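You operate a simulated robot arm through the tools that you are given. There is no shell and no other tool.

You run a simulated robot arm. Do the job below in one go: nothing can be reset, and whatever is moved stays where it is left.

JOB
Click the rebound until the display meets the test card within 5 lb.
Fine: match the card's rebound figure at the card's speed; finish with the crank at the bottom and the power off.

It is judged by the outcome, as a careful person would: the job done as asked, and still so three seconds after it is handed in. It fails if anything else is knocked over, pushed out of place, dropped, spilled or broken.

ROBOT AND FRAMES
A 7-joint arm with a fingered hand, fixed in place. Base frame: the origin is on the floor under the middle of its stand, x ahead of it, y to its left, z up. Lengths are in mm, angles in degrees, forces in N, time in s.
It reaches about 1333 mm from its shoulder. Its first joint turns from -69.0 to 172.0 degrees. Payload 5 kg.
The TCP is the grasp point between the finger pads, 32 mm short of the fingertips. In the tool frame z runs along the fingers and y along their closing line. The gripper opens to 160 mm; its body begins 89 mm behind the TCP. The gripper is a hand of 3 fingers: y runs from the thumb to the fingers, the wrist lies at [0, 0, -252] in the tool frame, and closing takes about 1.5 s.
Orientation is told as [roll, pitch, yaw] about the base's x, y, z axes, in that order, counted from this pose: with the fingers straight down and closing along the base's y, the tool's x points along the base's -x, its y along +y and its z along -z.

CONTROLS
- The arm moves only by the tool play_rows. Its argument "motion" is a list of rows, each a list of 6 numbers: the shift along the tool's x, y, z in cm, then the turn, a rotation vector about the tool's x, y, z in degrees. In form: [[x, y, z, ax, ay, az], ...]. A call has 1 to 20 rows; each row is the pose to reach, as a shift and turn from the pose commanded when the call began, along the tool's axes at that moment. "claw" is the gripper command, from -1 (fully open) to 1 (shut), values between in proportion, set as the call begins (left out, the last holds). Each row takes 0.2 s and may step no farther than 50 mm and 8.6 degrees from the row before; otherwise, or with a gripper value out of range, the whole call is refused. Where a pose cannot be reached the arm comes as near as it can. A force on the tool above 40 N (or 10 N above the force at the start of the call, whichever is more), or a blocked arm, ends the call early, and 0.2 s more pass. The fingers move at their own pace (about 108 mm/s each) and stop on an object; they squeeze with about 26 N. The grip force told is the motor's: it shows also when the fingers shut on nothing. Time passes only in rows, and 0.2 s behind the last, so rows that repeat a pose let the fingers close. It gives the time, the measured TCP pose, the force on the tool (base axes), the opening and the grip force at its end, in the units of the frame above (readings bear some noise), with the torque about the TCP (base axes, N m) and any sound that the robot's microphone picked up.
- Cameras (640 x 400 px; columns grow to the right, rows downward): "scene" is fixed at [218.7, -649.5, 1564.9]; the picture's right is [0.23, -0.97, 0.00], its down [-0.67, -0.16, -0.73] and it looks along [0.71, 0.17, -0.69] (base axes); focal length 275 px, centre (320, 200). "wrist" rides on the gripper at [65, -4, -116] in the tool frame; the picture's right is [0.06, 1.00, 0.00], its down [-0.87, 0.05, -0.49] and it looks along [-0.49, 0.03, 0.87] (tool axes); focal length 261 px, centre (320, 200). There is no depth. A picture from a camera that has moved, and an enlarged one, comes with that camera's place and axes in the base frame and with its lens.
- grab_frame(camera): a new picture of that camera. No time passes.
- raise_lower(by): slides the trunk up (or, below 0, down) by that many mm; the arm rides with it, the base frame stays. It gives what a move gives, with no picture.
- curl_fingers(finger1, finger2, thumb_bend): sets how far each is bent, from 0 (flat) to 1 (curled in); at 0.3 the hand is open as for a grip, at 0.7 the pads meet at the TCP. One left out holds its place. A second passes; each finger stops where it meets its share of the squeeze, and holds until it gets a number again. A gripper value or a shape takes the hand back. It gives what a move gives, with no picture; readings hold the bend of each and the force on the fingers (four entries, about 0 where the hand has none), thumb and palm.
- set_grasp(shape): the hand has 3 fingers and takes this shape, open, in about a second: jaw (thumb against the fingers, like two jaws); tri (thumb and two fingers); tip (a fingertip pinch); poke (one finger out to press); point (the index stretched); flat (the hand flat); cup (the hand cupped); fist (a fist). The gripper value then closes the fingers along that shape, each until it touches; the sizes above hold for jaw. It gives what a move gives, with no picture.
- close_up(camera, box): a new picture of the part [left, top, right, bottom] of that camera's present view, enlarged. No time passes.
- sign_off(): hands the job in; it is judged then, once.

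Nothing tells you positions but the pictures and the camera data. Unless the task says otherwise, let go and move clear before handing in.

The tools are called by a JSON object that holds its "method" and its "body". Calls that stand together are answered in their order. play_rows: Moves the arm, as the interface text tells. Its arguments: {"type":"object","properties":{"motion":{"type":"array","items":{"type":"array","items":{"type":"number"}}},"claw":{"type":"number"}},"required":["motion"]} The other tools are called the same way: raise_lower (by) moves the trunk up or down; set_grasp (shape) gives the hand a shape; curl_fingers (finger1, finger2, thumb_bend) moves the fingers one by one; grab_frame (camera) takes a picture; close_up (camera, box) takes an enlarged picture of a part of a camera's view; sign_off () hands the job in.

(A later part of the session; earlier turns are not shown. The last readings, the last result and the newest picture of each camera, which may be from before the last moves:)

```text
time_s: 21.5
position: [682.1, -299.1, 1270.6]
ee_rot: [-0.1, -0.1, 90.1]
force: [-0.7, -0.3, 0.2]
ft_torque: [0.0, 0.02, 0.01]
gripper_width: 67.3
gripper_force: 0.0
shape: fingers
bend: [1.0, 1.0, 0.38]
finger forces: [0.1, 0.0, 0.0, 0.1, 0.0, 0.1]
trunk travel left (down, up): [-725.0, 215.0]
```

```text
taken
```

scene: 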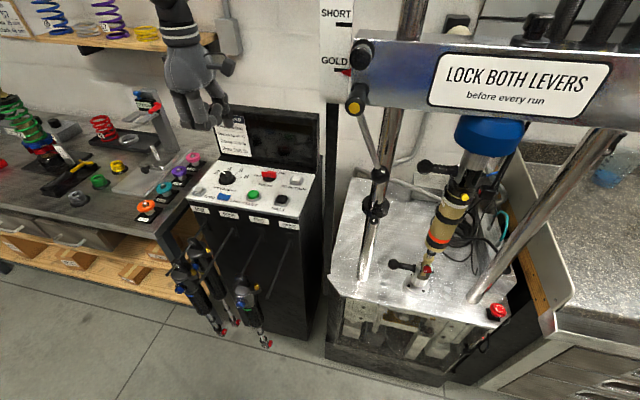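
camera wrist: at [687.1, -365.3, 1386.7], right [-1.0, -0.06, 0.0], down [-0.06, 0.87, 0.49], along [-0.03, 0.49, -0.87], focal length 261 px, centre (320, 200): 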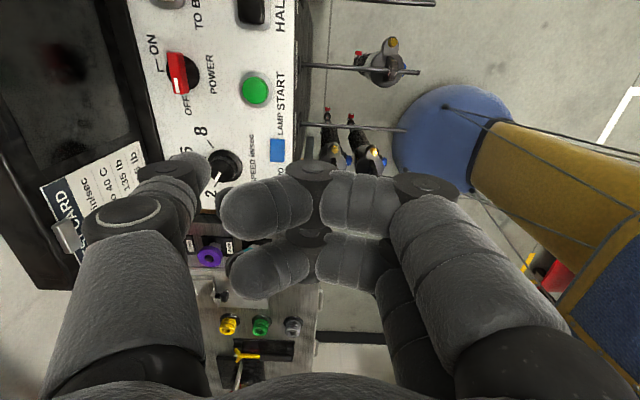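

Thumb tip is now over the panel side. Next I move it just in front of the +y end of the red power bar, above it, and check the alignment.

{"method": "play_rows", "body": {"motion": [[0.3, -1.7, 3.5, 0, 0, 0], [0.6, -3.4, 7.1, 0, 0, 0], [0.8, -5.1, 10.6, 0, 0, 0], [1.1, -6.8, 14.2, 0, 0, 0], [1.4, -8.5, 17.7, 0, 0, 0]]}}

{"method": "grab_frame", "body": {"camera": "wrist"}}

{"method": "close_up", "body": {"camera": "scene", "box": [190, 100, 330, 220]}}

```text
time_s: 22.7
position: [768.6, -315.3, 1093.7]
ee_rot: [0.0, 0.0, 90.0]
force: [0.6, -0.7, -1.2]
ft_torque: [0.05, 0.04, 0.03]
gripper_width: 67.6
gripper_force: 0.1
shape: fingers
bend: [1.0, 1.0, 0.38]
finger forces: [0.0, 0.0, 0.1, 0.0, 0.0, 0.0]
trunk travel left (down, up): [-725.0, 215.0]
```

```text
taken
camera wrist: at [773.6, -381.1, 1209.3], right [-1.0, -0.06, 0.0], down [-0.05, 0.87, 0.49], along [-0.03, 0.49, -0.87], focal length 261 px, centre (320, 200)
```

wrist: 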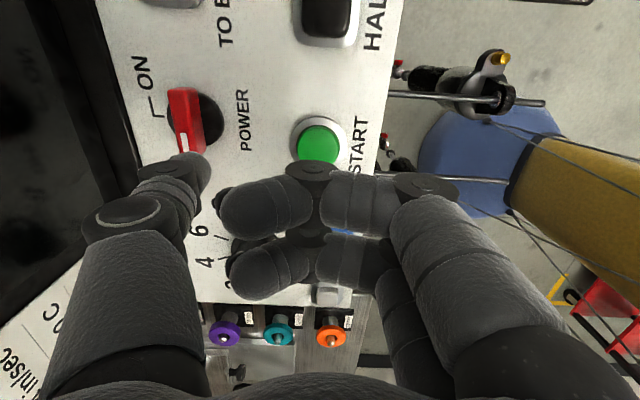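

```text
3.33 times, centred on (260, 160) of scene
camera zoom: at [218.7, -649.5, 1564.9], right [0.23, -0.97, 0.0], down [-0.67, -0.16, -0.73], along [0.71, 0.17, -0.69], focal length 918 px, centre (520, 333)
```

zoom: 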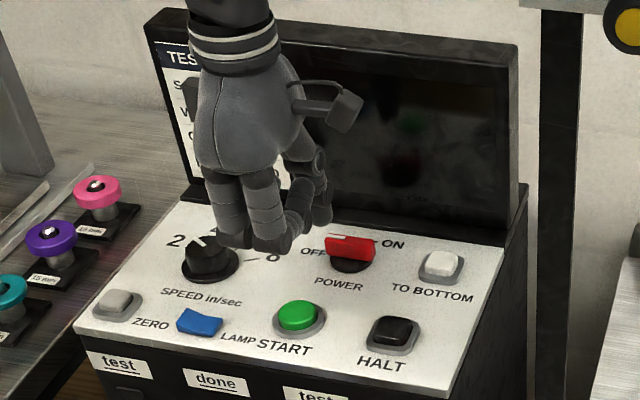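

{"method": "play_rows", "body": {"motion": [[0, 0.8, 0, 0, 0, 0], [0, 0.8, 2.7, 0, 0, 0], [0, 0.8, 4.5, 0, 0, 0], [0, 0.8, 5.3, 0, 0, 0]]}}

{"method": "close_up", "body": {"camera": "wrist", "box": [90, 50, 250, 250]}}

{"method": "close_up", "body": {"camera": "scene", "box": [200, 130, 320, 210]}}

```text
time_s: 23.7
position: [759.0, -314.2, 1039.8]
ee_rot: [0.0, -0.1, 90.0]
force: [-0.4, -0.1, 0.2]
ft_torque: [0.01, 0.0, 0.02]
gripper_width: 67.1
gripper_force: 0.0
shape: fingers
bend: [1.0, 1.0, 0.38]
finger forces: [0.0, 0.0, 0.1, 0.0, 0.1, 0.1]
trunk travel left (down, up): [-725.0, 215.0]
```

```text
2.00 times, centred on (170, 150) of wrist
camera zoom: at [764.2, -379.9, 1156.3], right [-1.0, -0.06, 0.0], down [-0.05, 0.87, 0.49], along [-0.03, 0.49, -0.87], focal length 521 px, centre (620, 300)
```

zoom: 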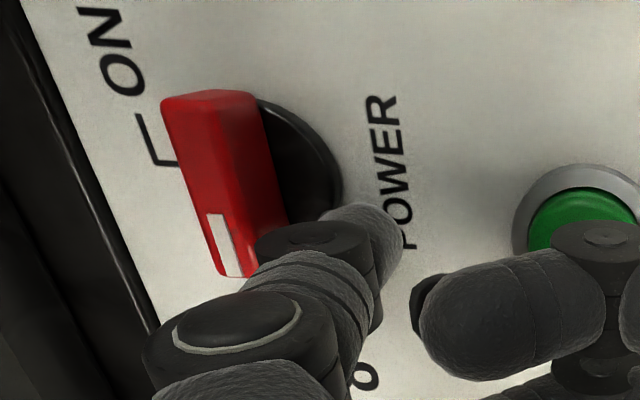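

```text
5.00 times, centred on (260, 170) of scene
camera zoom: at [218.7, -649.5, 1564.9], right [0.23, -0.97, 0.0], down [-0.67, -0.16, -0.73], along [0.71, 0.17, -0.69], focal length 1376 px, centre (620, 350)
```

zoom: 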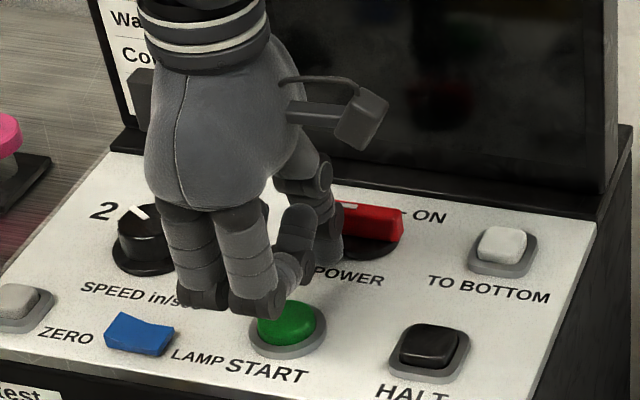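

Thumb tip is in front of the mark end of the power bar. I'll sweep it in a quarter-circle to turn the bar to ON, then back off.

{"method": "play_rows", "body": {"motion": [[0, -1.0, 0, 0, 0, 0], [0, -1.9, 0, 0, 0, 0], [-0.3, -2.5, 0, 0, 0, 0], [-0.58, -3.02, 0, 0, 0, 0], [-0.6, -3.7, 0, 0, 0, 0], [-0.53, -4.28, 0, 0, 0, 0], [-0.25, -4.85, 0, 0, 0, 0], [0.15, -5.35, 0, 0, 0, 0]]}}

{"method": "close_up", "body": {"camera": "wrist", "box": [90, 50, 250, 250]}}

{"method": "close_up", "body": {"camera": "scene", "box": [190, 90, 330, 210]}}

```text
time_s: 25.5
position: [811.5, -313.3, 1041.1]
ee_rot: [0.0, -0.1, 90.1]
force: [-2.8, 9.3, 1.3]
ft_torque: [0.2, -0.04, 0.54]
gripper_width: 66.2
gripper_force: 4.0
shape: fingers
bend: [1.0, 1.0, 0.39]
finger forces: [0.1, 0.0, 0.0, 0.0, 8.4, 0.0]
trunk travel left (down, up): [-725.0, 215.0]
```

```text
2.00 times, centred on (170, 150) of wrist
camera zoom: at [817.0, -378.7, 1156.9], right [-1.0, -0.06, 0.0], down [-0.06, 0.87, 0.49], along [-0.03, 0.49, -0.87], focal length 521 px, centre (620, 300)
```

zoom: 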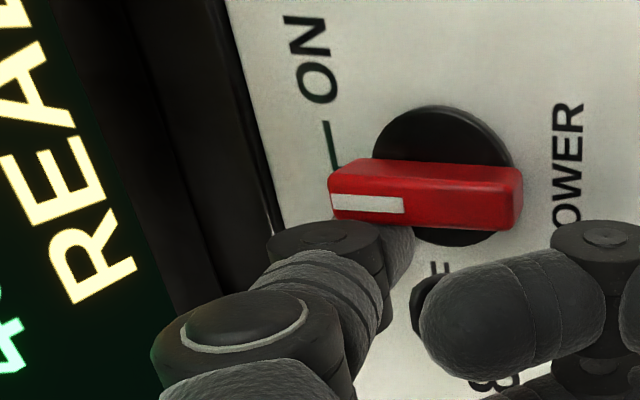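

```text
3.33 times, centred on (260, 150) of scene
camera zoom: at [218.7, -649.5, 1564.9], right [0.23, -0.97, 0.0], down [-0.67, -0.16, -0.73], along [0.71, 0.17, -0.69], focal length 918 px, centre (520, 367)
```

zoom: 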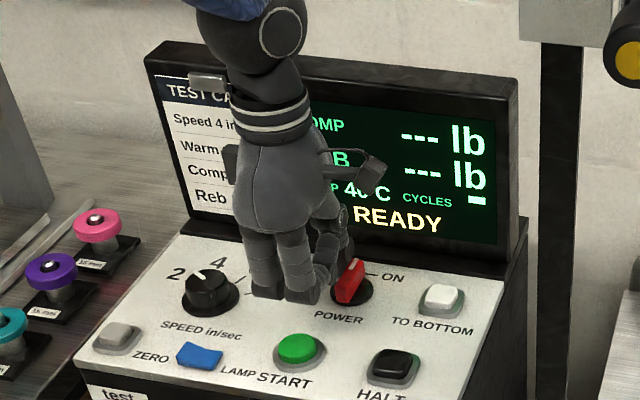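

Power is ON and the display shows READY with dashes. I'll back the thumb off and lift clear so I can read the whole screen.

{"method": "play_rows", "body": {"motion": [[-0.8, 0, 0, 0, 0, 0], [-0.9, 1.0, -2, 0, 0, 0], [-0.9, 3, -6, 0, 0, 0], [-0.9, 5, -10, 0, 0, 0], [-0.9, 7, -14, 0, 0, 0], [-0.9, 9, -18, 0, 0, 0]]}}

{"method": "close_up", "body": {"camera": "scene", "box": [190, 90, 330, 210]}}

{"method": "grab_frame", "body": {"camera": "wrist"}}

```text
time_s: 26.9
position: [720.1, -306.2, 1221.0]
ee_rot: [-0.1, 0.0, 90.0]
force: [-1.3, 0.4, 0.5]
ft_torque: [0.01, -0.01, -0.02]
gripper_width: 67.3
gripper_force: 0.0
shape: fingers
bend: [1.0, 1.0, 0.38]
finger forces: [0.0, 0.0, 0.1, 0.0, 0.0, 0.0]
trunk travel left (down, up): [-725.0, 215.0]
```

```text
3.33 times, centred on (260, 150) of scene
camera zoom: at [218.7, -649.5, 1564.9], right [0.23, -0.97, 0.0], down [-0.67, -0.16, -0.73], along [0.71, 0.17, -0.69], focal length 918 px, centre (520, 367)
```

zoom: 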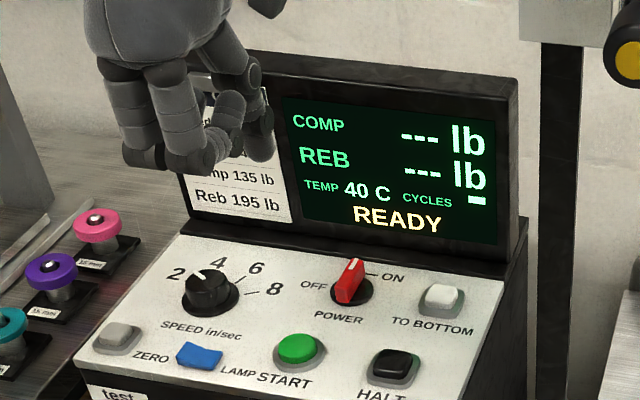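

```text
taken
camera wrist: at [725.4, -370.9, 1337.7], right [-1.0, -0.06, 0.0], down [-0.05, 0.87, 0.49], along [-0.03, 0.49, -0.87], focal length 261 px, centre (320, 200)
```

wrist: 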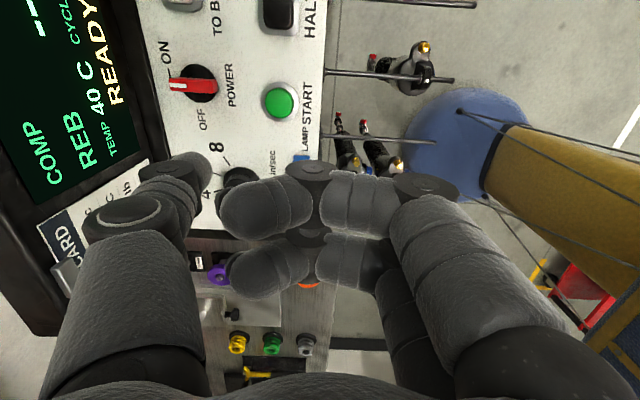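

Temperature already reads 40 C and the machine is READY. Now I turn the hand back to yaw 0, open it, and hover above the speed knob.

{"method": "play_rows", "body": {"motion": [[0, 0, 0, 0, 0, 8.2], [0, 0, 0, 0, 0, 16.4], [0, 0, 0, 0, 0, 24.6], [0, 0, 0, 0, 0, 32.8], [0, 0, 0, 0, 0, 41], [0, 0, 0, 0, 0, 49.2], [0, 0, 0, 0, 0, 57.4], [0, 0, 0, 0, 0, 65.6], [0, 0, 0, 0, 0, 73.8], [0, 0, 0, 0, 0, 82], [0, 0, 0, 0, 0, 90]]}}

{"method": "set_grasp", "body": {"shape": "jaw"}}

{"method": "play_rows", "body": {"motion": [[-2.5, 2.4, 0, 0, 0, 0], [-5, 4.8, 0, 0, 0, 0], [-7.5, 7.2, 0, 0, 0, 0], [-9.5, 9.6, 0, 0, 0, 0], [-11.0, 10.8, 0, 0, 0, 0]], "claw": -0.2}}

{"method": "grab_frame", "body": {"camera": "wrist"}}

{"method": "grab_frame", "body": {"camera": "scene"}}

```text
time_s: 29.3
position: [722.6, -305.9, 1220.5]
ee_rot: [0.0, 0.0, 0.0]
force: [-0.2, 0.2, 0.2]
ft_torque: [0.01, 0.01, -0.02]
gripper_width: 67.0
gripper_force: 0.1
shape: fingers
bend: [1.0, 1.0, 0.38]
finger forces: [0.0, 0.0, 0.0, 0.0, 0.0, 0.0]
trunk travel left (down, up): [-725.0, 215.0]
```

```text
time_s: 30.2
position: [721.6, -306.0, 1220.1]
ee_rot: [0.1, 0.1, 0.0]
force: [-0.8, -0.5, 0.1]
ft_torque: [0.0, 0.02, -0.02]
gripper_width: 159.7
gripper_force: 0.0
shape: jaw
bend: [0.3, 0.3, 0.3]
finger forces: [0.0, 0.0, 0.0, 0.0, 0.0, 0.0]
trunk travel left (down, up): [-725.0, 215.0]
```

```text
time_s: 31.4
position: [814.5, -214.1, 1214.2]
ee_rot: [0.5, -0.5, 0.0]
force: [0.5, 0.3, 0.2]
ft_torque: [-0.03, -0.01, 0.0]
gripper_width: 96.6
gripper_force: 0.1
shape: jaw
bend: [0.71, 0.71, 0.7]
finger forces: [0.0, 0.0, 0.0, 0.0, 0.0, 0.1]
out of reach, approached as far as the arm can: row 4, 5
trunk travel left (down, up): [-725.0, 215.0]
```

```text
taken
camera wrist: at [749.6, -219.7, 1329.1], right [-0.06, 1.0, 0.01], down [0.86, 0.05, 0.5], along [0.5, 0.04, -0.87], focal length 261 px, centre (320, 200)
```

wrist: 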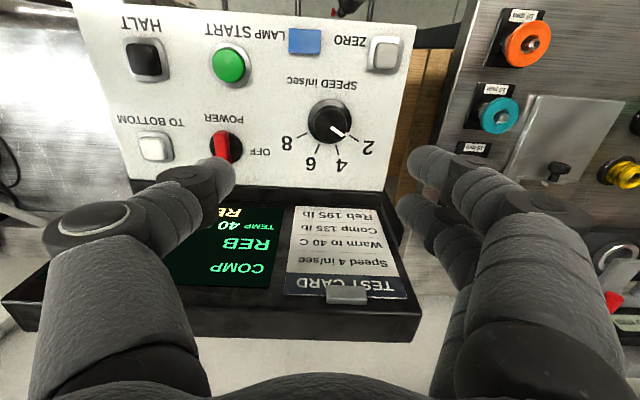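

```text
taken
```

scene: 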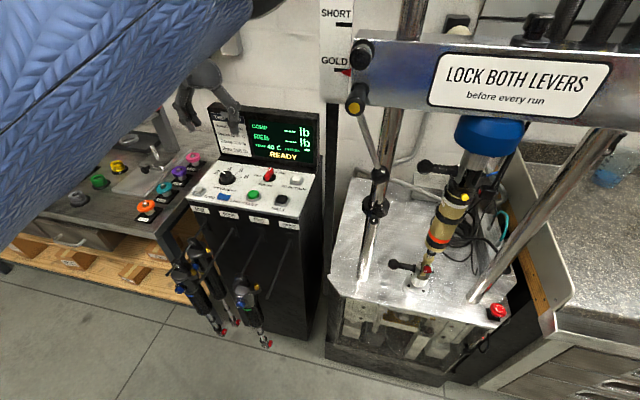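

{"method": "close_up", "body": {"camera": "wrist", "box": [270, 80, 390, 180]}}

{"method": "close_up", "body": {"camera": "scene", "box": [200, 90, 330, 200]}}

```text
4.00 times, centred on (330, 130) of wrist
camera zoom: at [749.6, -219.7, 1329.1], right [-0.06, 1.0, 0.01], down [0.86, 0.05, 0.5], along [0.5, 0.04, -0.87], focal length 1043 px, centre (280, 480)
```

zoom: 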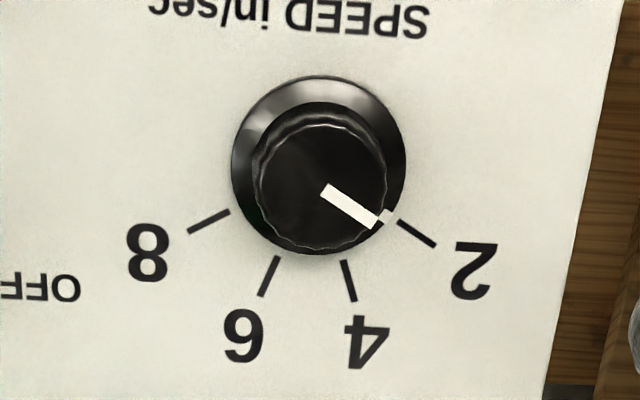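

```text
3.64 times, centred on (265, 145) of scene
camera zoom: at [218.7, -649.5, 1564.9], right [0.23, -0.97, 0.0], down [-0.67, -0.16, -0.73], along [0.71, 0.17, -0.69], focal length 1001 px, centre (520, 400)
```

zoom: 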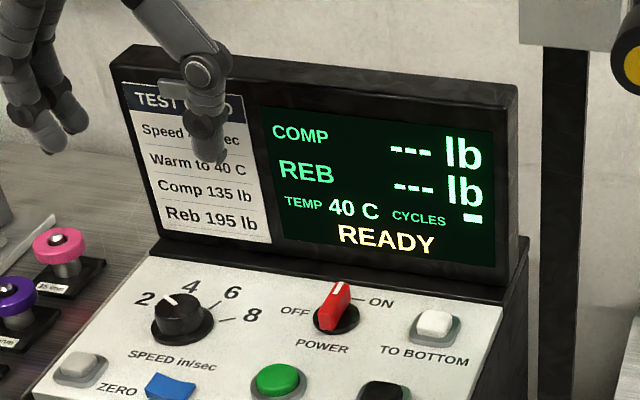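

{"method": "play_rows", "body": {"motion": [[-0.5, 0.5, 3.5, 0.2, 0.2, 0], [-1.0, 1.0, 7.0, 0.5, 0.5, 0], [-1.5, 1.5, 10.5, 0.5, 0.5, 0]]}}

{"method": "grab_frame", "body": {"camera": "wrist"}}

{"method": "close_up", "body": {"camera": "scene", "box": [180, 80, 320, 220]}}

```text
time_s: 32.2
position: [819.9, -209.9, 1109.9]
ee_rot: [-0.4, 0.3, 0.1]
force: [-0.2, 0.3, -1.2]
ft_torque: [-0.01, 0.02, -0.01]
gripper_width: 96.5
gripper_force: 0.1
shape: jaw
bend: [0.71, 0.71, 0.7]
finger forces: [0.0, 0.0, 0.0, 0.1, 0.1, 0.1]
out of reach, approached as far as the arm can: row 2, 3
trunk travel left (down, up): [-725.0, 215.0]
```

```text
taken
camera wrist: at [756.7, -213.9, 1227.3], right [-0.06, 1.0, 0.0], down [0.87, 0.06, 0.49], along [0.49, 0.03, -0.87], focal length 261 px, centre (320, 200)
```

wrist: 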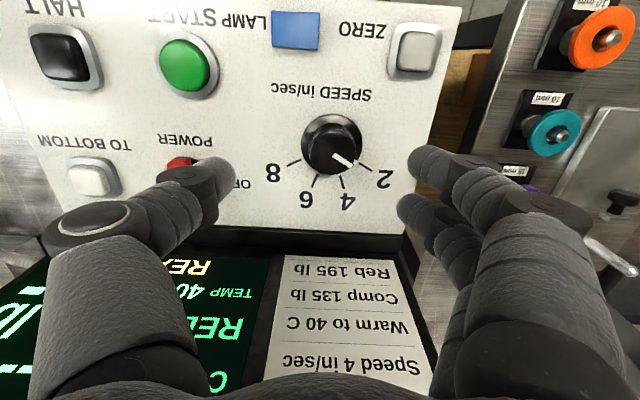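

```text
2.86 times, centred on (250, 150) of scene
camera zoom: at [218.7, -649.5, 1564.9], right [0.23, -0.97, 0.0], down [-0.67, -0.16, -0.73], along [0.71, 0.17, -0.69], focal length 786 px, centre (520, 343)
```

zoom: 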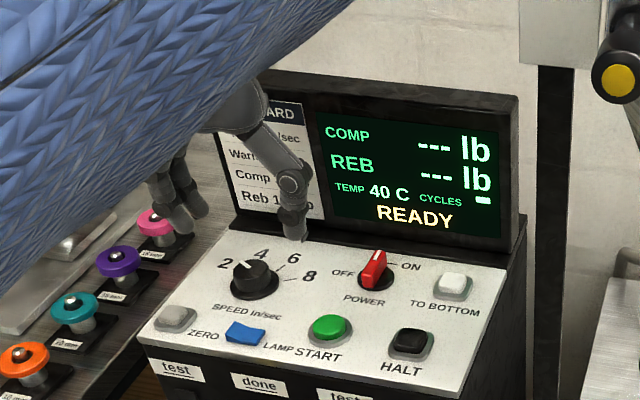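

Reach seems limited with this wrist yaw, so I'll yaw the hand +50° as it was when reaching the power switch, and approach the knob that way.

{"method": "play_rows", "body": {"motion": [[0, 0, 0, 0, 0, -8.4], [0, 0, 0, 0, 0, -16.8], [0, 0, 0, 0, 0, -25.2], [0, 0, 0, 0, 0, -33.6], [0, 0, 0, 0, 0, -42], [0, 0, 0, 0, 0, -50]]}}

```text
time_s: 33.6
position: [819.6, -210.7, 1110.1]
ee_rot: [0.0, 0.5, 50.0]
force: [1.3, 0.4, 0.4]
ft_torque: [0.02, 0.0, 0.04]
gripper_width: 96.4
gripper_force: 0.0
shape: jaw
bend: [0.71, 0.71, 0.7]
finger forces: [0.1, 0.1, 0.0, 0.0, 0.0, 0.0]
trunk travel left (down, up): [-725.0, 215.0]
```

{"method": "play_rows", "body": {"motion": [[-0.8, 0, 0, 0, 0.2, 0], [-1.54, 0, 0, 0, 0.5, 0]]}}

{"method": "grab_frame", "body": {"camera": "wrist"}}

```text
time_s: 34.2
position: [817.6, -211.5, 1111.6]
ee_rot: [0.1, 1.0, 49.9]
force: [0.3, 0.0, 0.3]
ft_torque: [-0.03, -0.01, -0.03]
gripper_width: 96.2
gripper_force: 0.0
shape: jaw
bend: [0.71, 0.71, 0.7]
finger forces: [0.0, 0.0, 0.0, 0.0, 0.1, 0.0]
out of reach, approached as far as the arm can: row 1, 2
trunk travel left (down, up): [-725.0, 215.0]
```

```text
taken
camera wrist: at [781.0, -263.0, 1229.7], right [-0.8, 0.59, 0.0], down [0.52, 0.71, 0.48], along [0.28, 0.38, -0.88], focal length 261 px, centre (320, 200)
```

wrist: 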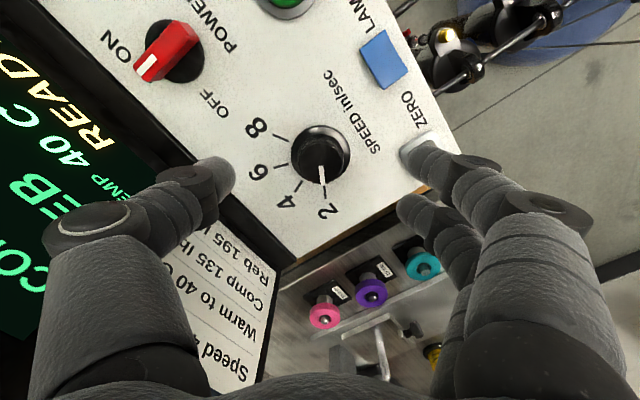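

The reach limit seems tied to the wrist's bearing from the robot, so I'll yaw to 65° and tilt the hand 18° so that the wrist leans back toward the reachable side.

{"method": "play_rows", "body": {"motion": [[0, 0, 0, 0, 0, -7.5], [0, 0, 0, 0, 0, -15]]}}

{"method": "play_rows", "body": {"motion": [[0, 0, 0, 0, -6.3, 0], [0, 0, 0, 0, -12.7, 0], [0, 0, 0, 0, -19, 0]]}}

{"method": "grab_frame", "body": {"camera": "wrist"}}

{"method": "close_up", "body": {"camera": "scene", "box": [170, 70, 330, 230]}}

```text
time_s: 34.8
position: [816.9, -213.2, 1112.1]
ee_rot: [0.4, 0.9, 65.1]
force: [-0.2, -0.1, 0.0]
ft_torque: [0.02, -0.02, 0.05]
gripper_width: 96.5
gripper_force: 0.1
shape: jaw
bend: [0.71, 0.71, 0.7]
finger forces: [0.0, 0.0, 0.0, 0.0, 0.0, 0.1]
trunk travel left (down, up): [-725.0, 215.0]
```

```text
time_s: 35.6
position: [816.8, -211.6, 1112.8]
ee_rot: [0.4, -18.1, 64.9]
force: [0.2, -0.9, 0.3]
ft_torque: [0.02, -0.01, 0.0]
gripper_width: 96.6
gripper_force: 0.1
shape: jaw
bend: [0.71, 0.71, 0.7]
finger forces: [0.0, 0.0, 0.0, 0.0, 0.0, 0.0]
trunk travel left (down, up): [-725.0, 215.0]
```

```text
taken
camera wrist: at [780.9, -302.8, 1203.5], right [-0.93, 0.37, -0.01], down [0.24, 0.63, 0.74], along [0.28, 0.68, -0.68], focal length 261 px, centre (320, 200)
```

wrist: 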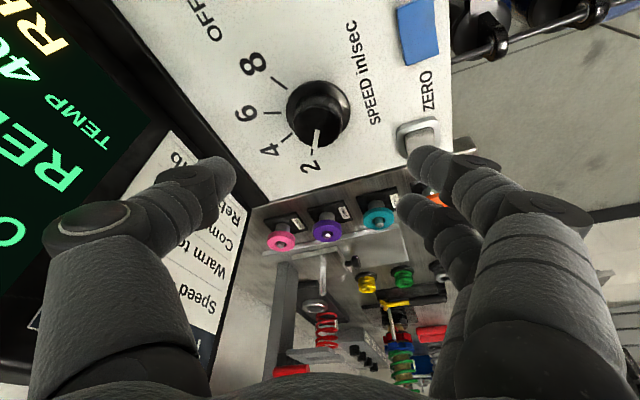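

```text
2.50 times, centred on (250, 150) of scene
camera zoom: at [218.7, -649.5, 1564.9], right [0.23, -0.97, 0.0], down [-0.67, -0.16, -0.73], along [0.71, 0.17, -0.69], focal length 688 px, centre (495, 325)
```

zoom: 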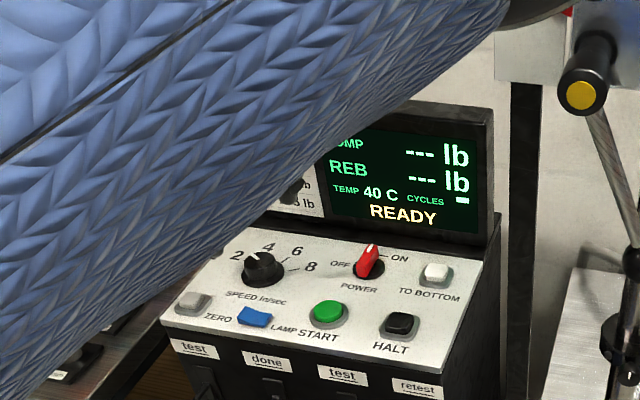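

{"method": "grab_frame", "body": {"camera": "scene"}}

```text
taken
```

scene: 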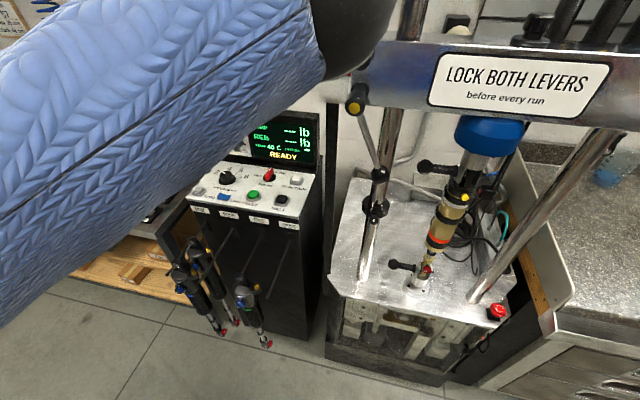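

The elbow has swung out near the crossbar, which I don't want. I'll back the hand off and lower the trunk so the elbow stays clear while the hand works at panel height.

{"method": "play_rows", "body": {"motion": [[2.1, 1.3, -3.6, 0, 0, 0], [4.2, 2.6, -7.1, 0, 0, 0], [6.3, 3.9, -10.7, 0, 0, 0], [8.4, 5.3, -14.3, 0, 0, 0]]}}

{"method": "play_rows", "body": {"motion": [[0, 0, 0, 0, 6, 0], [0, 0, 0, 0, 12, 0], [0, 0, 0, 0, 18, 0]]}}

{"method": "grab_frame", "body": {"camera": "scene"}}

```text
time_s: 36.6
position: [714.6, -300.7, 1225.5]
ee_rot: [0.3, -17.9, 64.9]
force: [-0.9, 0.3, 0.1]
ft_torque: [0.02, -0.08, -0.02]
gripper_width: 96.2
gripper_force: 0.1
shape: jaw
bend: [0.71, 0.71, 0.7]
finger forces: [0.1, 0.1, 0.1, 0.0, 0.1, 0.0]
trunk travel left (down, up): [-725.0, 215.0]
```

```text
time_s: 37.4
position: [719.4, -302.2, 1221.0]
ee_rot: [0.5, 0.2, 64.8]
force: [0.5, 0.0, 0.0]
ft_torque: [0.0, 0.03, -0.04]
gripper_width: 96.6
gripper_force: 0.0
shape: jaw
bend: [0.71, 0.71, 0.7]
finger forces: [0.0, 0.1, 0.0, 0.0, 0.0, 0.0]
trunk travel left (down, up): [-725.0, 215.0]
```

```text
taken
```

scene: 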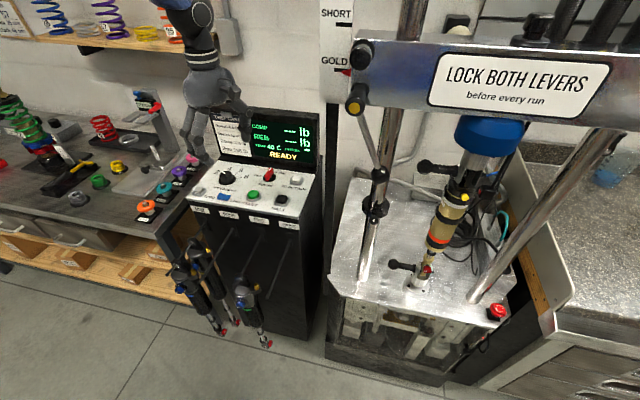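

{"method": "play_rows", "body": {"motion": [[1, 1, -4, 0, 0, 0], [2, 2, -8, 0, 0, 0], [3, 3, -12, 0, 0, 0], [4, 4, -15, 0, 0, 0]]}}

{"method": "raise_lower", "body": {"by": -150}}

{"method": "grab_frame", "body": {"camera": "scene"}}

```text
time_s: 38.4
position: [664.8, -319.8, 1374.2]
ee_rot: [0.4, 0.1, 65.0]
force: [-0.4, 0.3, -0.6]
ft_torque: [0.01, 0.0, 0.01]
gripper_width: 96.7
gripper_force: 0.1
shape: jaw
bend: [0.71, 0.71, 0.7]
finger forces: [0.0, 0.0, 0.0, 0.0, 0.1, 0.0]
trunk travel left (down, up): [-725.0, 215.0]
```

```text
time_s: 40.1
position: [666.6, -320.3, 1223.0]
ee_rot: [0.4, 0.1, 65.1]
force: [0.0, 0.6, 0.0]
ft_torque: [0.01, 0.01, -0.01]
gripper_width: 96.5
gripper_force: 0.0
shape: jaw
bend: [0.71, 0.71, 0.7]
finger forces: [0.0, 0.0, 0.0, 0.0, 0.0, 0.1]
trunk travel left (down, up): [-575.0, 365.0]
```

```text
taken
```

scene: 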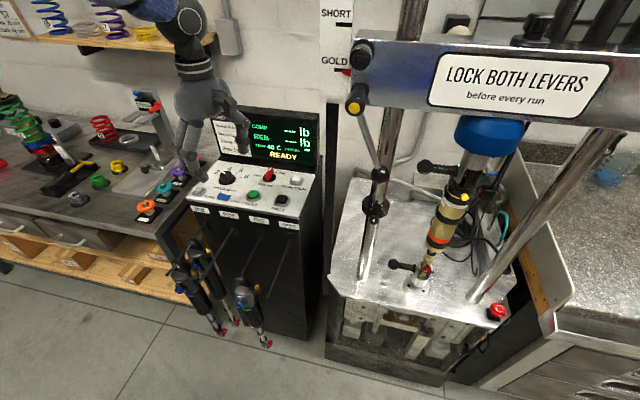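

{"method": "play_rows", "body": {"motion": [[0, 0, -4, 0, 0, 0], [0, 0, -8, 0, 0, 0], [0, 0, -12, 0, 0, 0]]}}

{"method": "raise_lower", "body": {"by": -120}}

{"method": "grab_frame", "body": {"camera": "scene"}}

```text
time_s: 41.0
position: [653.3, -323.8, 1326.4]
ee_rot: [-0.1, -0.6, 65.0]
force: [0.0, 0.8, 0.3]
ft_torque: [0.02, -0.04, 0.03]
gripper_width: 96.5
gripper_force: 0.1
shape: jaw
bend: [0.71, 0.71, 0.7]
finger forces: [0.1, 0.1, 0.1, 0.0, 0.1, 0.0]
out of reach, approached as far as the arm can: row 3
trunk travel left (down, up): [-575.0, 365.0]
```

```text
time_s: 42.5
position: [655.4, -322.2, 1206.1]
ee_rot: [0.0, -0.6, 64.9]
force: [0.1, 0.5, -0.1]
ft_torque: [0.02, 0.0, 0.0]
gripper_width: 96.4
gripper_force: 0.1
shape: jaw
bend: [0.71, 0.71, 0.7]
finger forces: [0.0, 0.0, 0.0, 0.1, 0.1, 0.0]
trunk travel left (down, up): [-455.0, 485.0]
```

```text
taken
```

scene: 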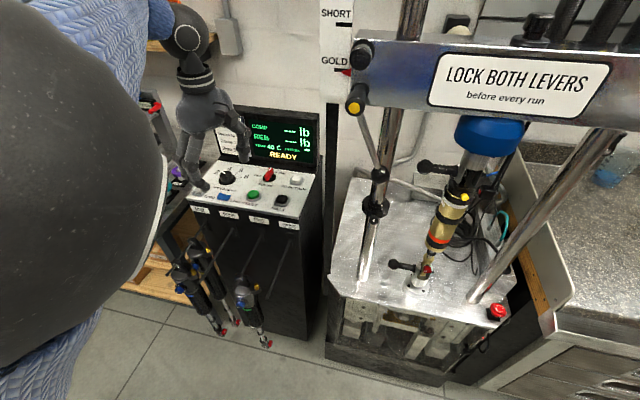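

{"method": "play_rows", "body": {"motion": [[-3.1, -1.8, 0, 0, -3, 0], [-6.2, -3.5, 0, 0, -6, 0], [-9.2, -5.3, 1.0, 0, -9, 0], [-12.3, -7.0, 3.0, 0, -12, 0], [-15.4, -8.8, 5.0, 0, -15, 0], [-18.5, -10.6, 7.5, 0, -17.4, 0]]}}

{"method": "grab_frame", "body": {"camera": "scene"}}

{"method": "grab_frame", "body": {"camera": "wrist"}}

```text
time_s: 43.9
position: [831.7, -200.2, 1129.8]
ee_rot: [0.1, -17.9, 64.9]
force: [-0.1, -0.7, 0.1]
ft_torque: [-0.03, 0.02, 0.02]
gripper_width: 96.5
gripper_force: 0.0
shape: jaw
bend: [0.71, 0.71, 0.7]
finger forces: [0.1, 0.1, 0.0, 0.0, 0.0, 0.1]
trunk travel left (down, up): [-455.0, 485.0]
```

```text
taken
```

scene: 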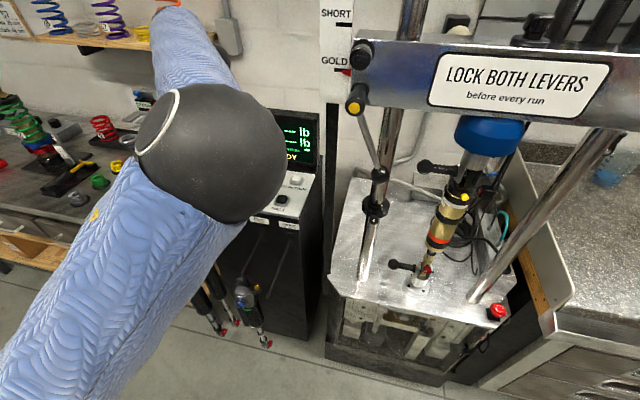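

```text
taken
camera wrist: at [794.3, -290.5, 1220.3], right [-0.93, 0.37, -0.02], down [0.24, 0.63, 0.74], along [0.28, 0.68, -0.68], focal length 261 px, centre (320, 200)
```

wrist: 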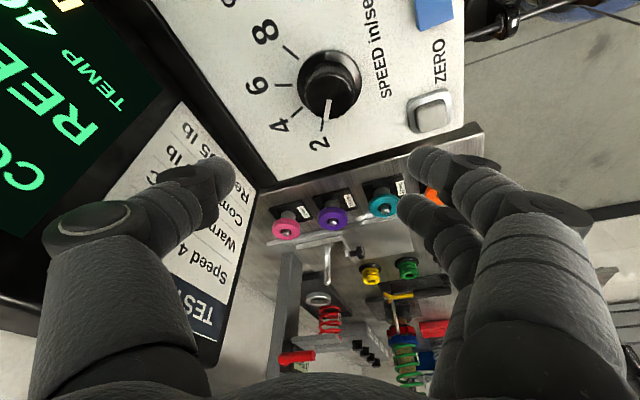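

With the trunk lowered the knob is reachable and the elbow is clear of the crossbar. I'll try reducing the tilt here to get a straighter grip.

{"method": "play_rows", "body": {"motion": [[0, 0, 0, 0, 5, 0], [0, 0, 0, 0, 10, 0]]}}

```text
time_s: 44.5
position: [804.8, -215.2, 1119.7]
ee_rot: [-0.5, -8.8, 65.0]
force: [-0.8, 0.7, 0.9]
ft_torque: [-0.05, -0.1, -0.01]
gripper_width: 96.5
gripper_force: 0.1
shape: jaw
bend: [0.71, 0.71, 0.7]
finger forces: [0.0, 0.0, 0.0, 0.1, 0.0, 0.0]
out of reach, approached as far as the arm can: row 2
trunk travel left (down, up): [-455.0, 485.0]
```

{"method": "play_rows", "body": {"motion": [[-0.3, -0.3, 2.4, 0, 0, 0], [-0.6, -0.8, 4.7, 0, 0, 0], [-1.1, -1.5, 4.7, 0, 0, 0]]}}

{"method": "grab_frame", "body": {"camera": "wrist"}}

```text
time_s: 45.2
position: [827.1, -205.5, 1069.4]
ee_rot: [-0.1, -8.3, 65.1]
force: [-0.6, -0.2, -0.6]
ft_torque: [0.0, -0.01, 0.0]
gripper_width: 96.5
gripper_force: 0.0
shape: jaw
bend: [0.71, 0.71, 0.7]
finger forces: [0.1, 0.1, 0.0, 0.0, 0.1, 0.0]
trunk travel left (down, up): [-455.0, 485.0]
```

```text
taken
camera wrist: at [796.5, -282.0, 1174.9], right [-0.93, 0.37, -0.01], down [0.28, 0.74, 0.61], along [0.23, 0.57, -0.79], focal length 261 px, centre (320, 200)
```

wrist: 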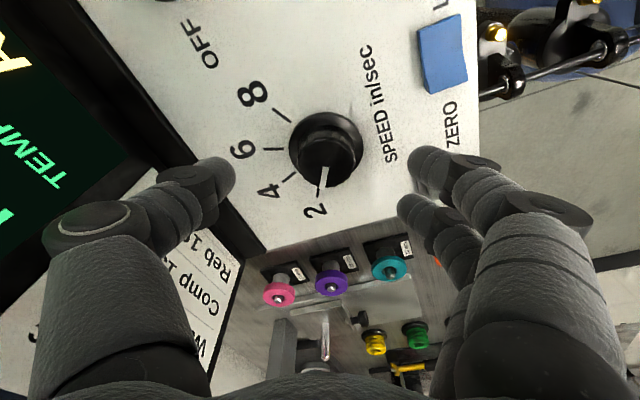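

{"method": "close_up", "body": {"camera": "wrist", "box": [260, 90, 400, 230]}}

```text
2.86 times, centred on (330, 160) of wrist
camera zoom: at [796.5, -282.0, 1174.9], right [-0.93, 0.37, -0.01], down [0.28, 0.74, 0.61], along [0.23, 0.57, -0.79], focal length 745 px, centre (291, 314)
```

zoom: 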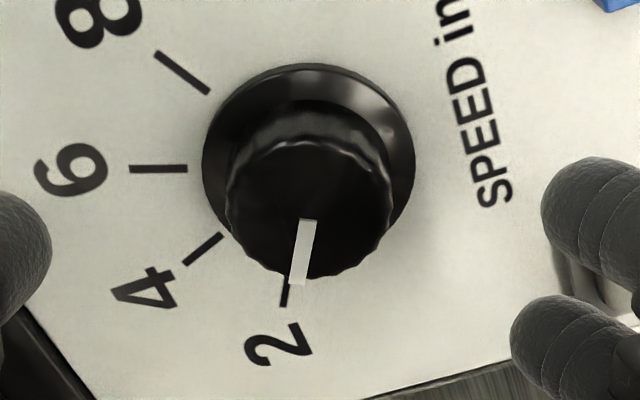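

{"method": "play_rows", "body": {"motion": [[0.15, 0.24, 1.0, 0, 0, 0], [0.15, 0.24, 2.5, 0, 0, 0], [0.15, 0.24, 3.3, 0, 0, 0], [0.15, 0.24, 3.6, 0, 0, 0]]}}

{"method": "close_up", "body": {"camera": "wrist", "box": [180, 80, 460, 280]}}

```text
time_s: 46.2
position: [826.7, -201.3, 1035.7]
ee_rot: [0.0, -8.0, 65.1]
force: [-0.3, -0.2, 4.5]
ft_torque: [0.05, 0.27, 0.0]
gripper_width: 96.0
gripper_force: 0.1
shape: jaw
bend: [0.71, 0.71, 0.7]
finger forces: [4.8, 0.0, 0.0, 0.0, 0.0, 0.0]
trunk travel left (down, up): [-455.0, 485.0]
```

```text
2.00 times, centred on (320, 180) of wrist
camera zoom: at [797.9, -276.3, 1141.4], right [-0.93, 0.37, -0.01], down [0.29, 0.74, 0.61], along [0.23, 0.56, -0.79], focal length 521 px, centre (320, 240)
```

zoom: 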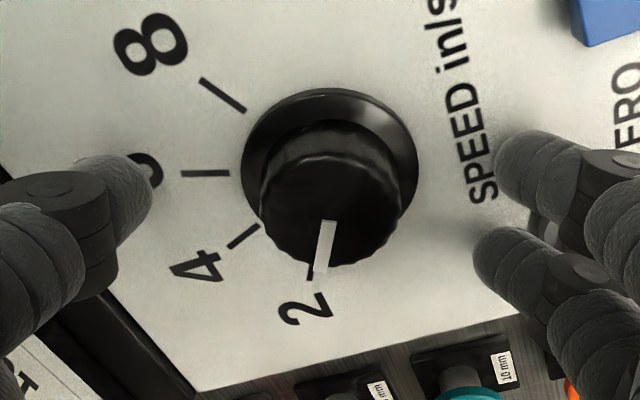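

{"method": "play_rows", "body": {"motion": [[0, 0, -0.5, 0, 0, 0], [0, 0, -0.5, 0, 0, 0]], "claw": 0.2}}

{"method": "close_up", "body": {"camera": "wrist", "box": [180, 80, 460, 280]}}

```text
time_s: 46.9
position: [827.1, -202.1, 1040.8]
ee_rot: [0.1, -7.9, 65.0]
force: [0.3, -0.5, -0.1]
ft_torque: [-0.03, -0.02, 0.03]
gripper_width: 64.6
gripper_force: 0.0
shape: jaw
bend: [0.73, 0.73, 0.7]
finger forces: [0.0, 0.0, 0.0, 0.1, 0.1, 0.0]
trunk travel left (down, up): [-455.0, 485.0]
```

```text
2.00 times, centred on (320, 180) of wrist
camera zoom: at [798.1, -277.1, 1145.7], right [-0.93, 0.37, -0.01], down [0.29, 0.74, 0.61], along [0.23, 0.56, -0.79], focal length 521 px, centre (320, 240)
```

zoom: 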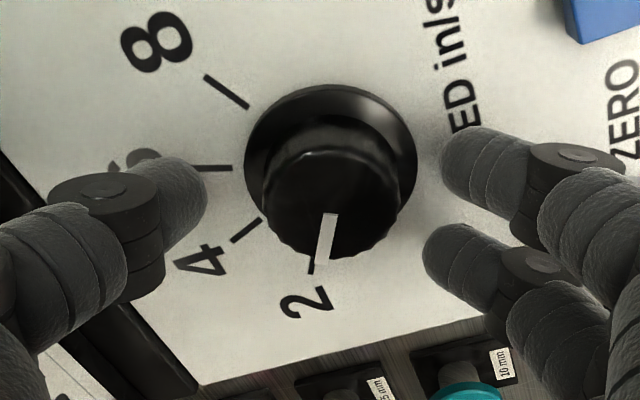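

{"method": "play_rows", "body": {"motion": [[0, 0, 0.3, 0, 0, 0], [0, 0, 0.3, 0, 0, 0], [0, 0, 0.3, 0, 0, 0], [0, 0, 0.3, 0, 0, 0], [0, 0, 0.3, 0, 0, 0]], "claw": 1}}

{"method": "close_up", "body": {"camera": "wrist", "box": [180, 80, 460, 280]}}

```text
time_s: 48.0
position: [827.8, -201.9, 1038.7]
ee_rot: [0.1, -7.9, 65.0]
force: [0.3, 2.0, 6.0]
ft_torque: [0.12, 0.3, -0.01]
gripper_width: 30.1
gripper_force: 25.7
shape: jaw
bend: [0.73, 0.73, 0.7]
finger forces: [12.3, 12.2, 0.0, 0.0, 22.6, 0.0]
trunk travel left (down, up): [-455.0, 485.0]
```

```text
2.00 times, centred on (320, 180) of wrist
camera zoom: at [798.3, -276.6, 1143.5], right [-0.93, 0.37, -0.01], down [0.29, 0.74, 0.61], along [0.23, 0.56, -0.79], focal length 521 px, centre (320, 240)
```

zoom: 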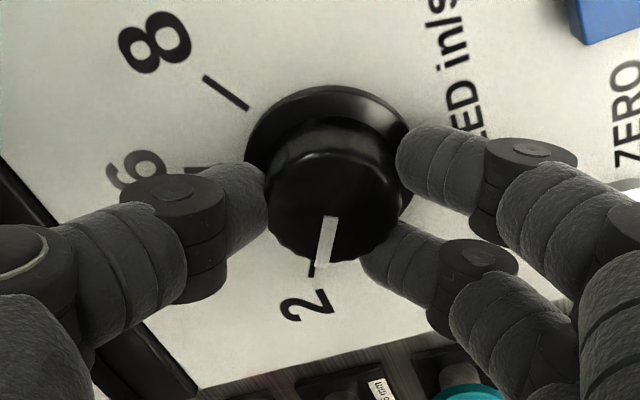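

All three digits grip the speed knob firmly. I'll turn it 40° clockwise about its axis.

{"method": "play_rows", "body": {"motion": [[-0.01, 0.04, 0, 0.97, 0, 6.93], [-0.03, 0.09, 0, 1.95, 0, 13.86], [-0.05, 0.13, 0, 2.92, 0, 20.8], [-0.06, 0.18, 0.01, 3.75, 0, 26.7], [-0.08, 0.22, 0.01, 4.6, 0, 33.0], [-0.1, 0.27, 0.01, 5.56, 0, 39.6]]}}

{"method": "close_up", "body": {"camera": "wrist", "box": [180, 80, 460, 280]}}

```text
time_s: 49.5
position: [825.4, -200.8, 1037.8]
ee_rot: [0.0, -8.0, 24.9]
force: [0.6, -12.4, 9.0]
ft_torque: [-0.25, 0.07, 0.01]
gripper_width: 30.0
gripper_force: 25.7
shape: jaw
bend: [0.73, 0.73, 0.7]
finger forces: [11.6, 8.9, 0.0, 0.0, 31.6, 0.0]
trunk travel left (down, up): [-455.0, 485.0]
```

```text
2.00 times, centred on (320, 180) of wrist
camera zoom: at [754.8, -238.9, 1143.3], right [-0.48, 0.88, -0.01], down [0.7, 0.38, 0.61], along [0.54, 0.28, -0.79], focal length 521 px, centre (320, 240)
```

zoom: 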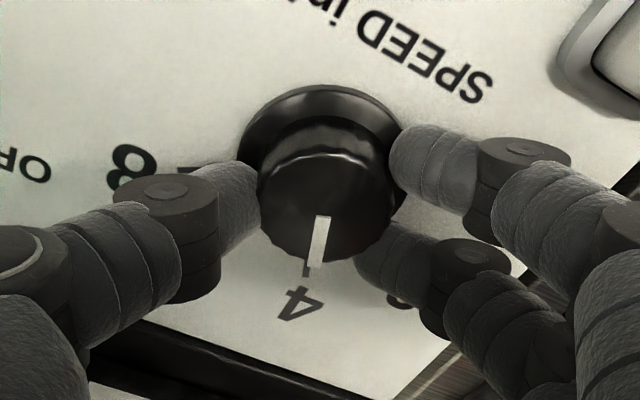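

{"method": "play_rows", "body": {"motion": [[0, 0, 0, 0, 0, 0], [0, 0, 0, 0, 0, 0], [-0.1, 0, -0.5, 0, 0, 0], [-0.4, 0, -3.0, 0, 0, 0], [-0.9, 0, -6.4, 0, 0, 0], [1.5, 0, -9.0, 0, 0, 0], [4.5, 0, -12.0, 0, 0, 0]], "claw": 0.1}}

{"method": "grab_frame", "body": {"camera": "wrist"}}

{"method": "grab_frame", "body": {"camera": "scene"}}

{"method": "close_up", "body": {"camera": "wrist", "box": [240, 30, 440, 170]}}

```text
time_s: 51.0
position: [769.4, -225.1, 1150.0]
ee_rot: [-0.1, -8.0, 25.0]
force: [-0.5, 0.6, -0.1]
ft_torque: [-0.03, -0.06, 0.03]
gripper_width: 71.5
gripper_force: 0.1
shape: jaw
bend: [0.73, 0.73, 0.7]
finger forces: [0.0, 0.1, 0.1, 0.1, 0.0, 0.0]
out of reach, approached as far as the arm can: row 4, 5, 6
trunk travel left (down, up): [-455.0, 485.0]
```

```text
taken
camera wrist: at [698.6, -262.9, 1256.6], right [-0.48, 0.88, -0.01], down [0.69, 0.38, 0.61], along [0.54, 0.28, -0.79], focal length 261 px, centre (320, 200)
```

wrist: 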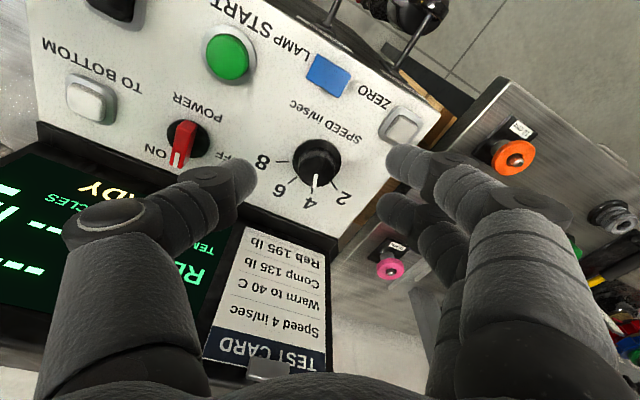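

```text
taken
```

scene: 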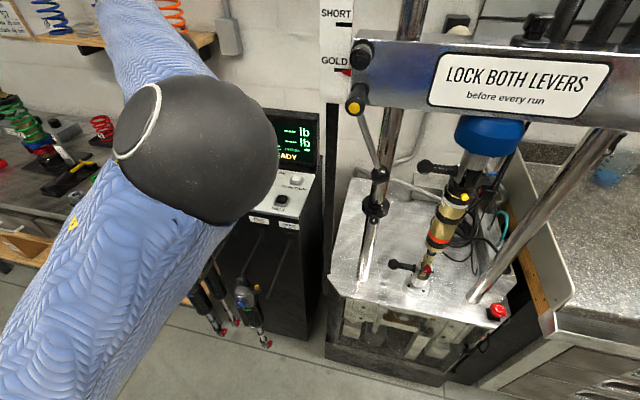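

```text
2.86 times, centred on (340, 100) of wrist
camera zoom: at [698.6, -262.9, 1256.6], right [-0.48, 0.88, -0.01], down [0.69, 0.38, 0.61], along [0.54, 0.28, -0.79], focal length 745 px, centre (263, 486)
```

zoom: 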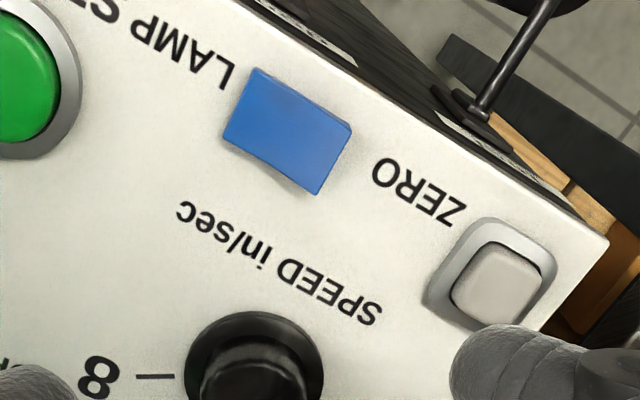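

Speed is now at 4. Before any run I'll inspect the levers closely, because the sign says both must be locked.

{"method": "close_up", "body": {"camera": "scene", "box": [410, 150, 480, 200]}}

{"method": "close_up", "body": {"camera": "scene", "box": [385, 245, 455, 295]}}

{"method": "close_up", "body": {"camera": "scene", "box": [335, 30, 405, 120]}}

{"method": "close_up", "body": {"camera": "scene", "box": [350, 160, 410, 230]}}

```text
8.00 times, centred on (445, 175) of scene
camera zoom: at [218.7, -649.5, 1564.9], right [0.23, -0.97, 0.0], down [-0.67, -0.16, -0.73], along [0.71, 0.17, -0.69], focal length 2202 px, centre (-680, 400)
```

zoom: 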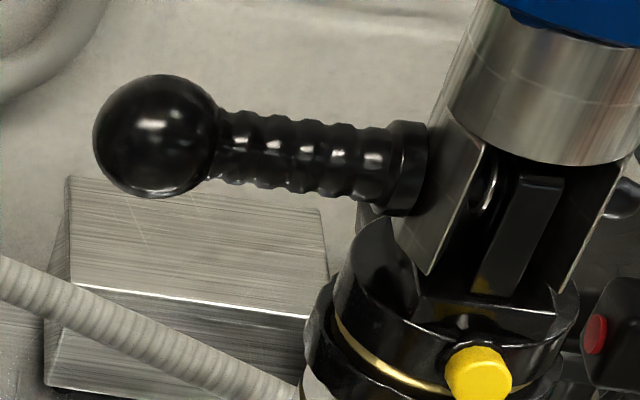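

```text
8.00 times, centred on (420, 270) of scene
camera zoom: at [218.7, -649.5, 1564.9], right [0.23, -0.97, 0.0], down [-0.67, -0.16, -0.73], along [0.71, 0.17, -0.69], focal length 2202 px, centre (-480, -360)
```

zoom: 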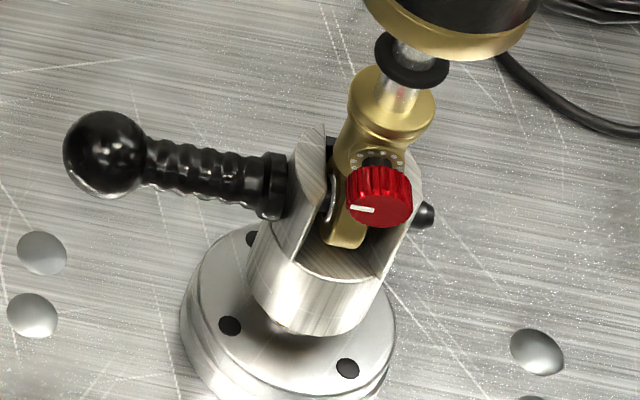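

```text
4.44 times, centred on (370, 75) of scene
camera zoom: at [218.7, -649.5, 1564.9], right [0.23, -0.97, 0.0], down [-0.67, -0.16, -0.73], along [0.71, 0.17, -0.69], focal length 1224 px, centre (98, 756)
```

zoom: 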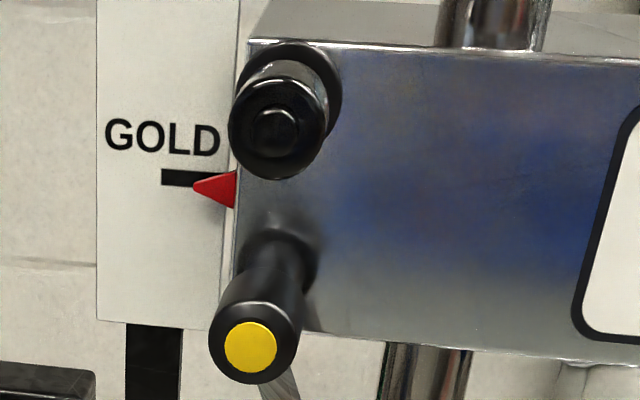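

```text
5.71 times, centred on (380, 195) of scene
camera zoom: at [218.7, -649.5, 1564.9], right [0.23, -0.97, 0.0], down [-0.67, -0.16, -0.73], along [0.71, 0.17, -0.69], focal length 1573 px, centre (-23, 229)
```

zoom: 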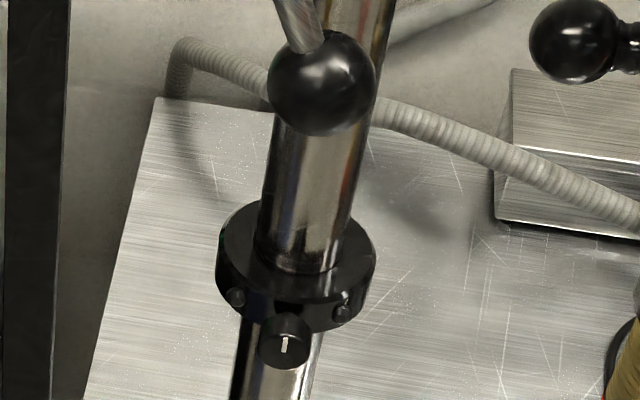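

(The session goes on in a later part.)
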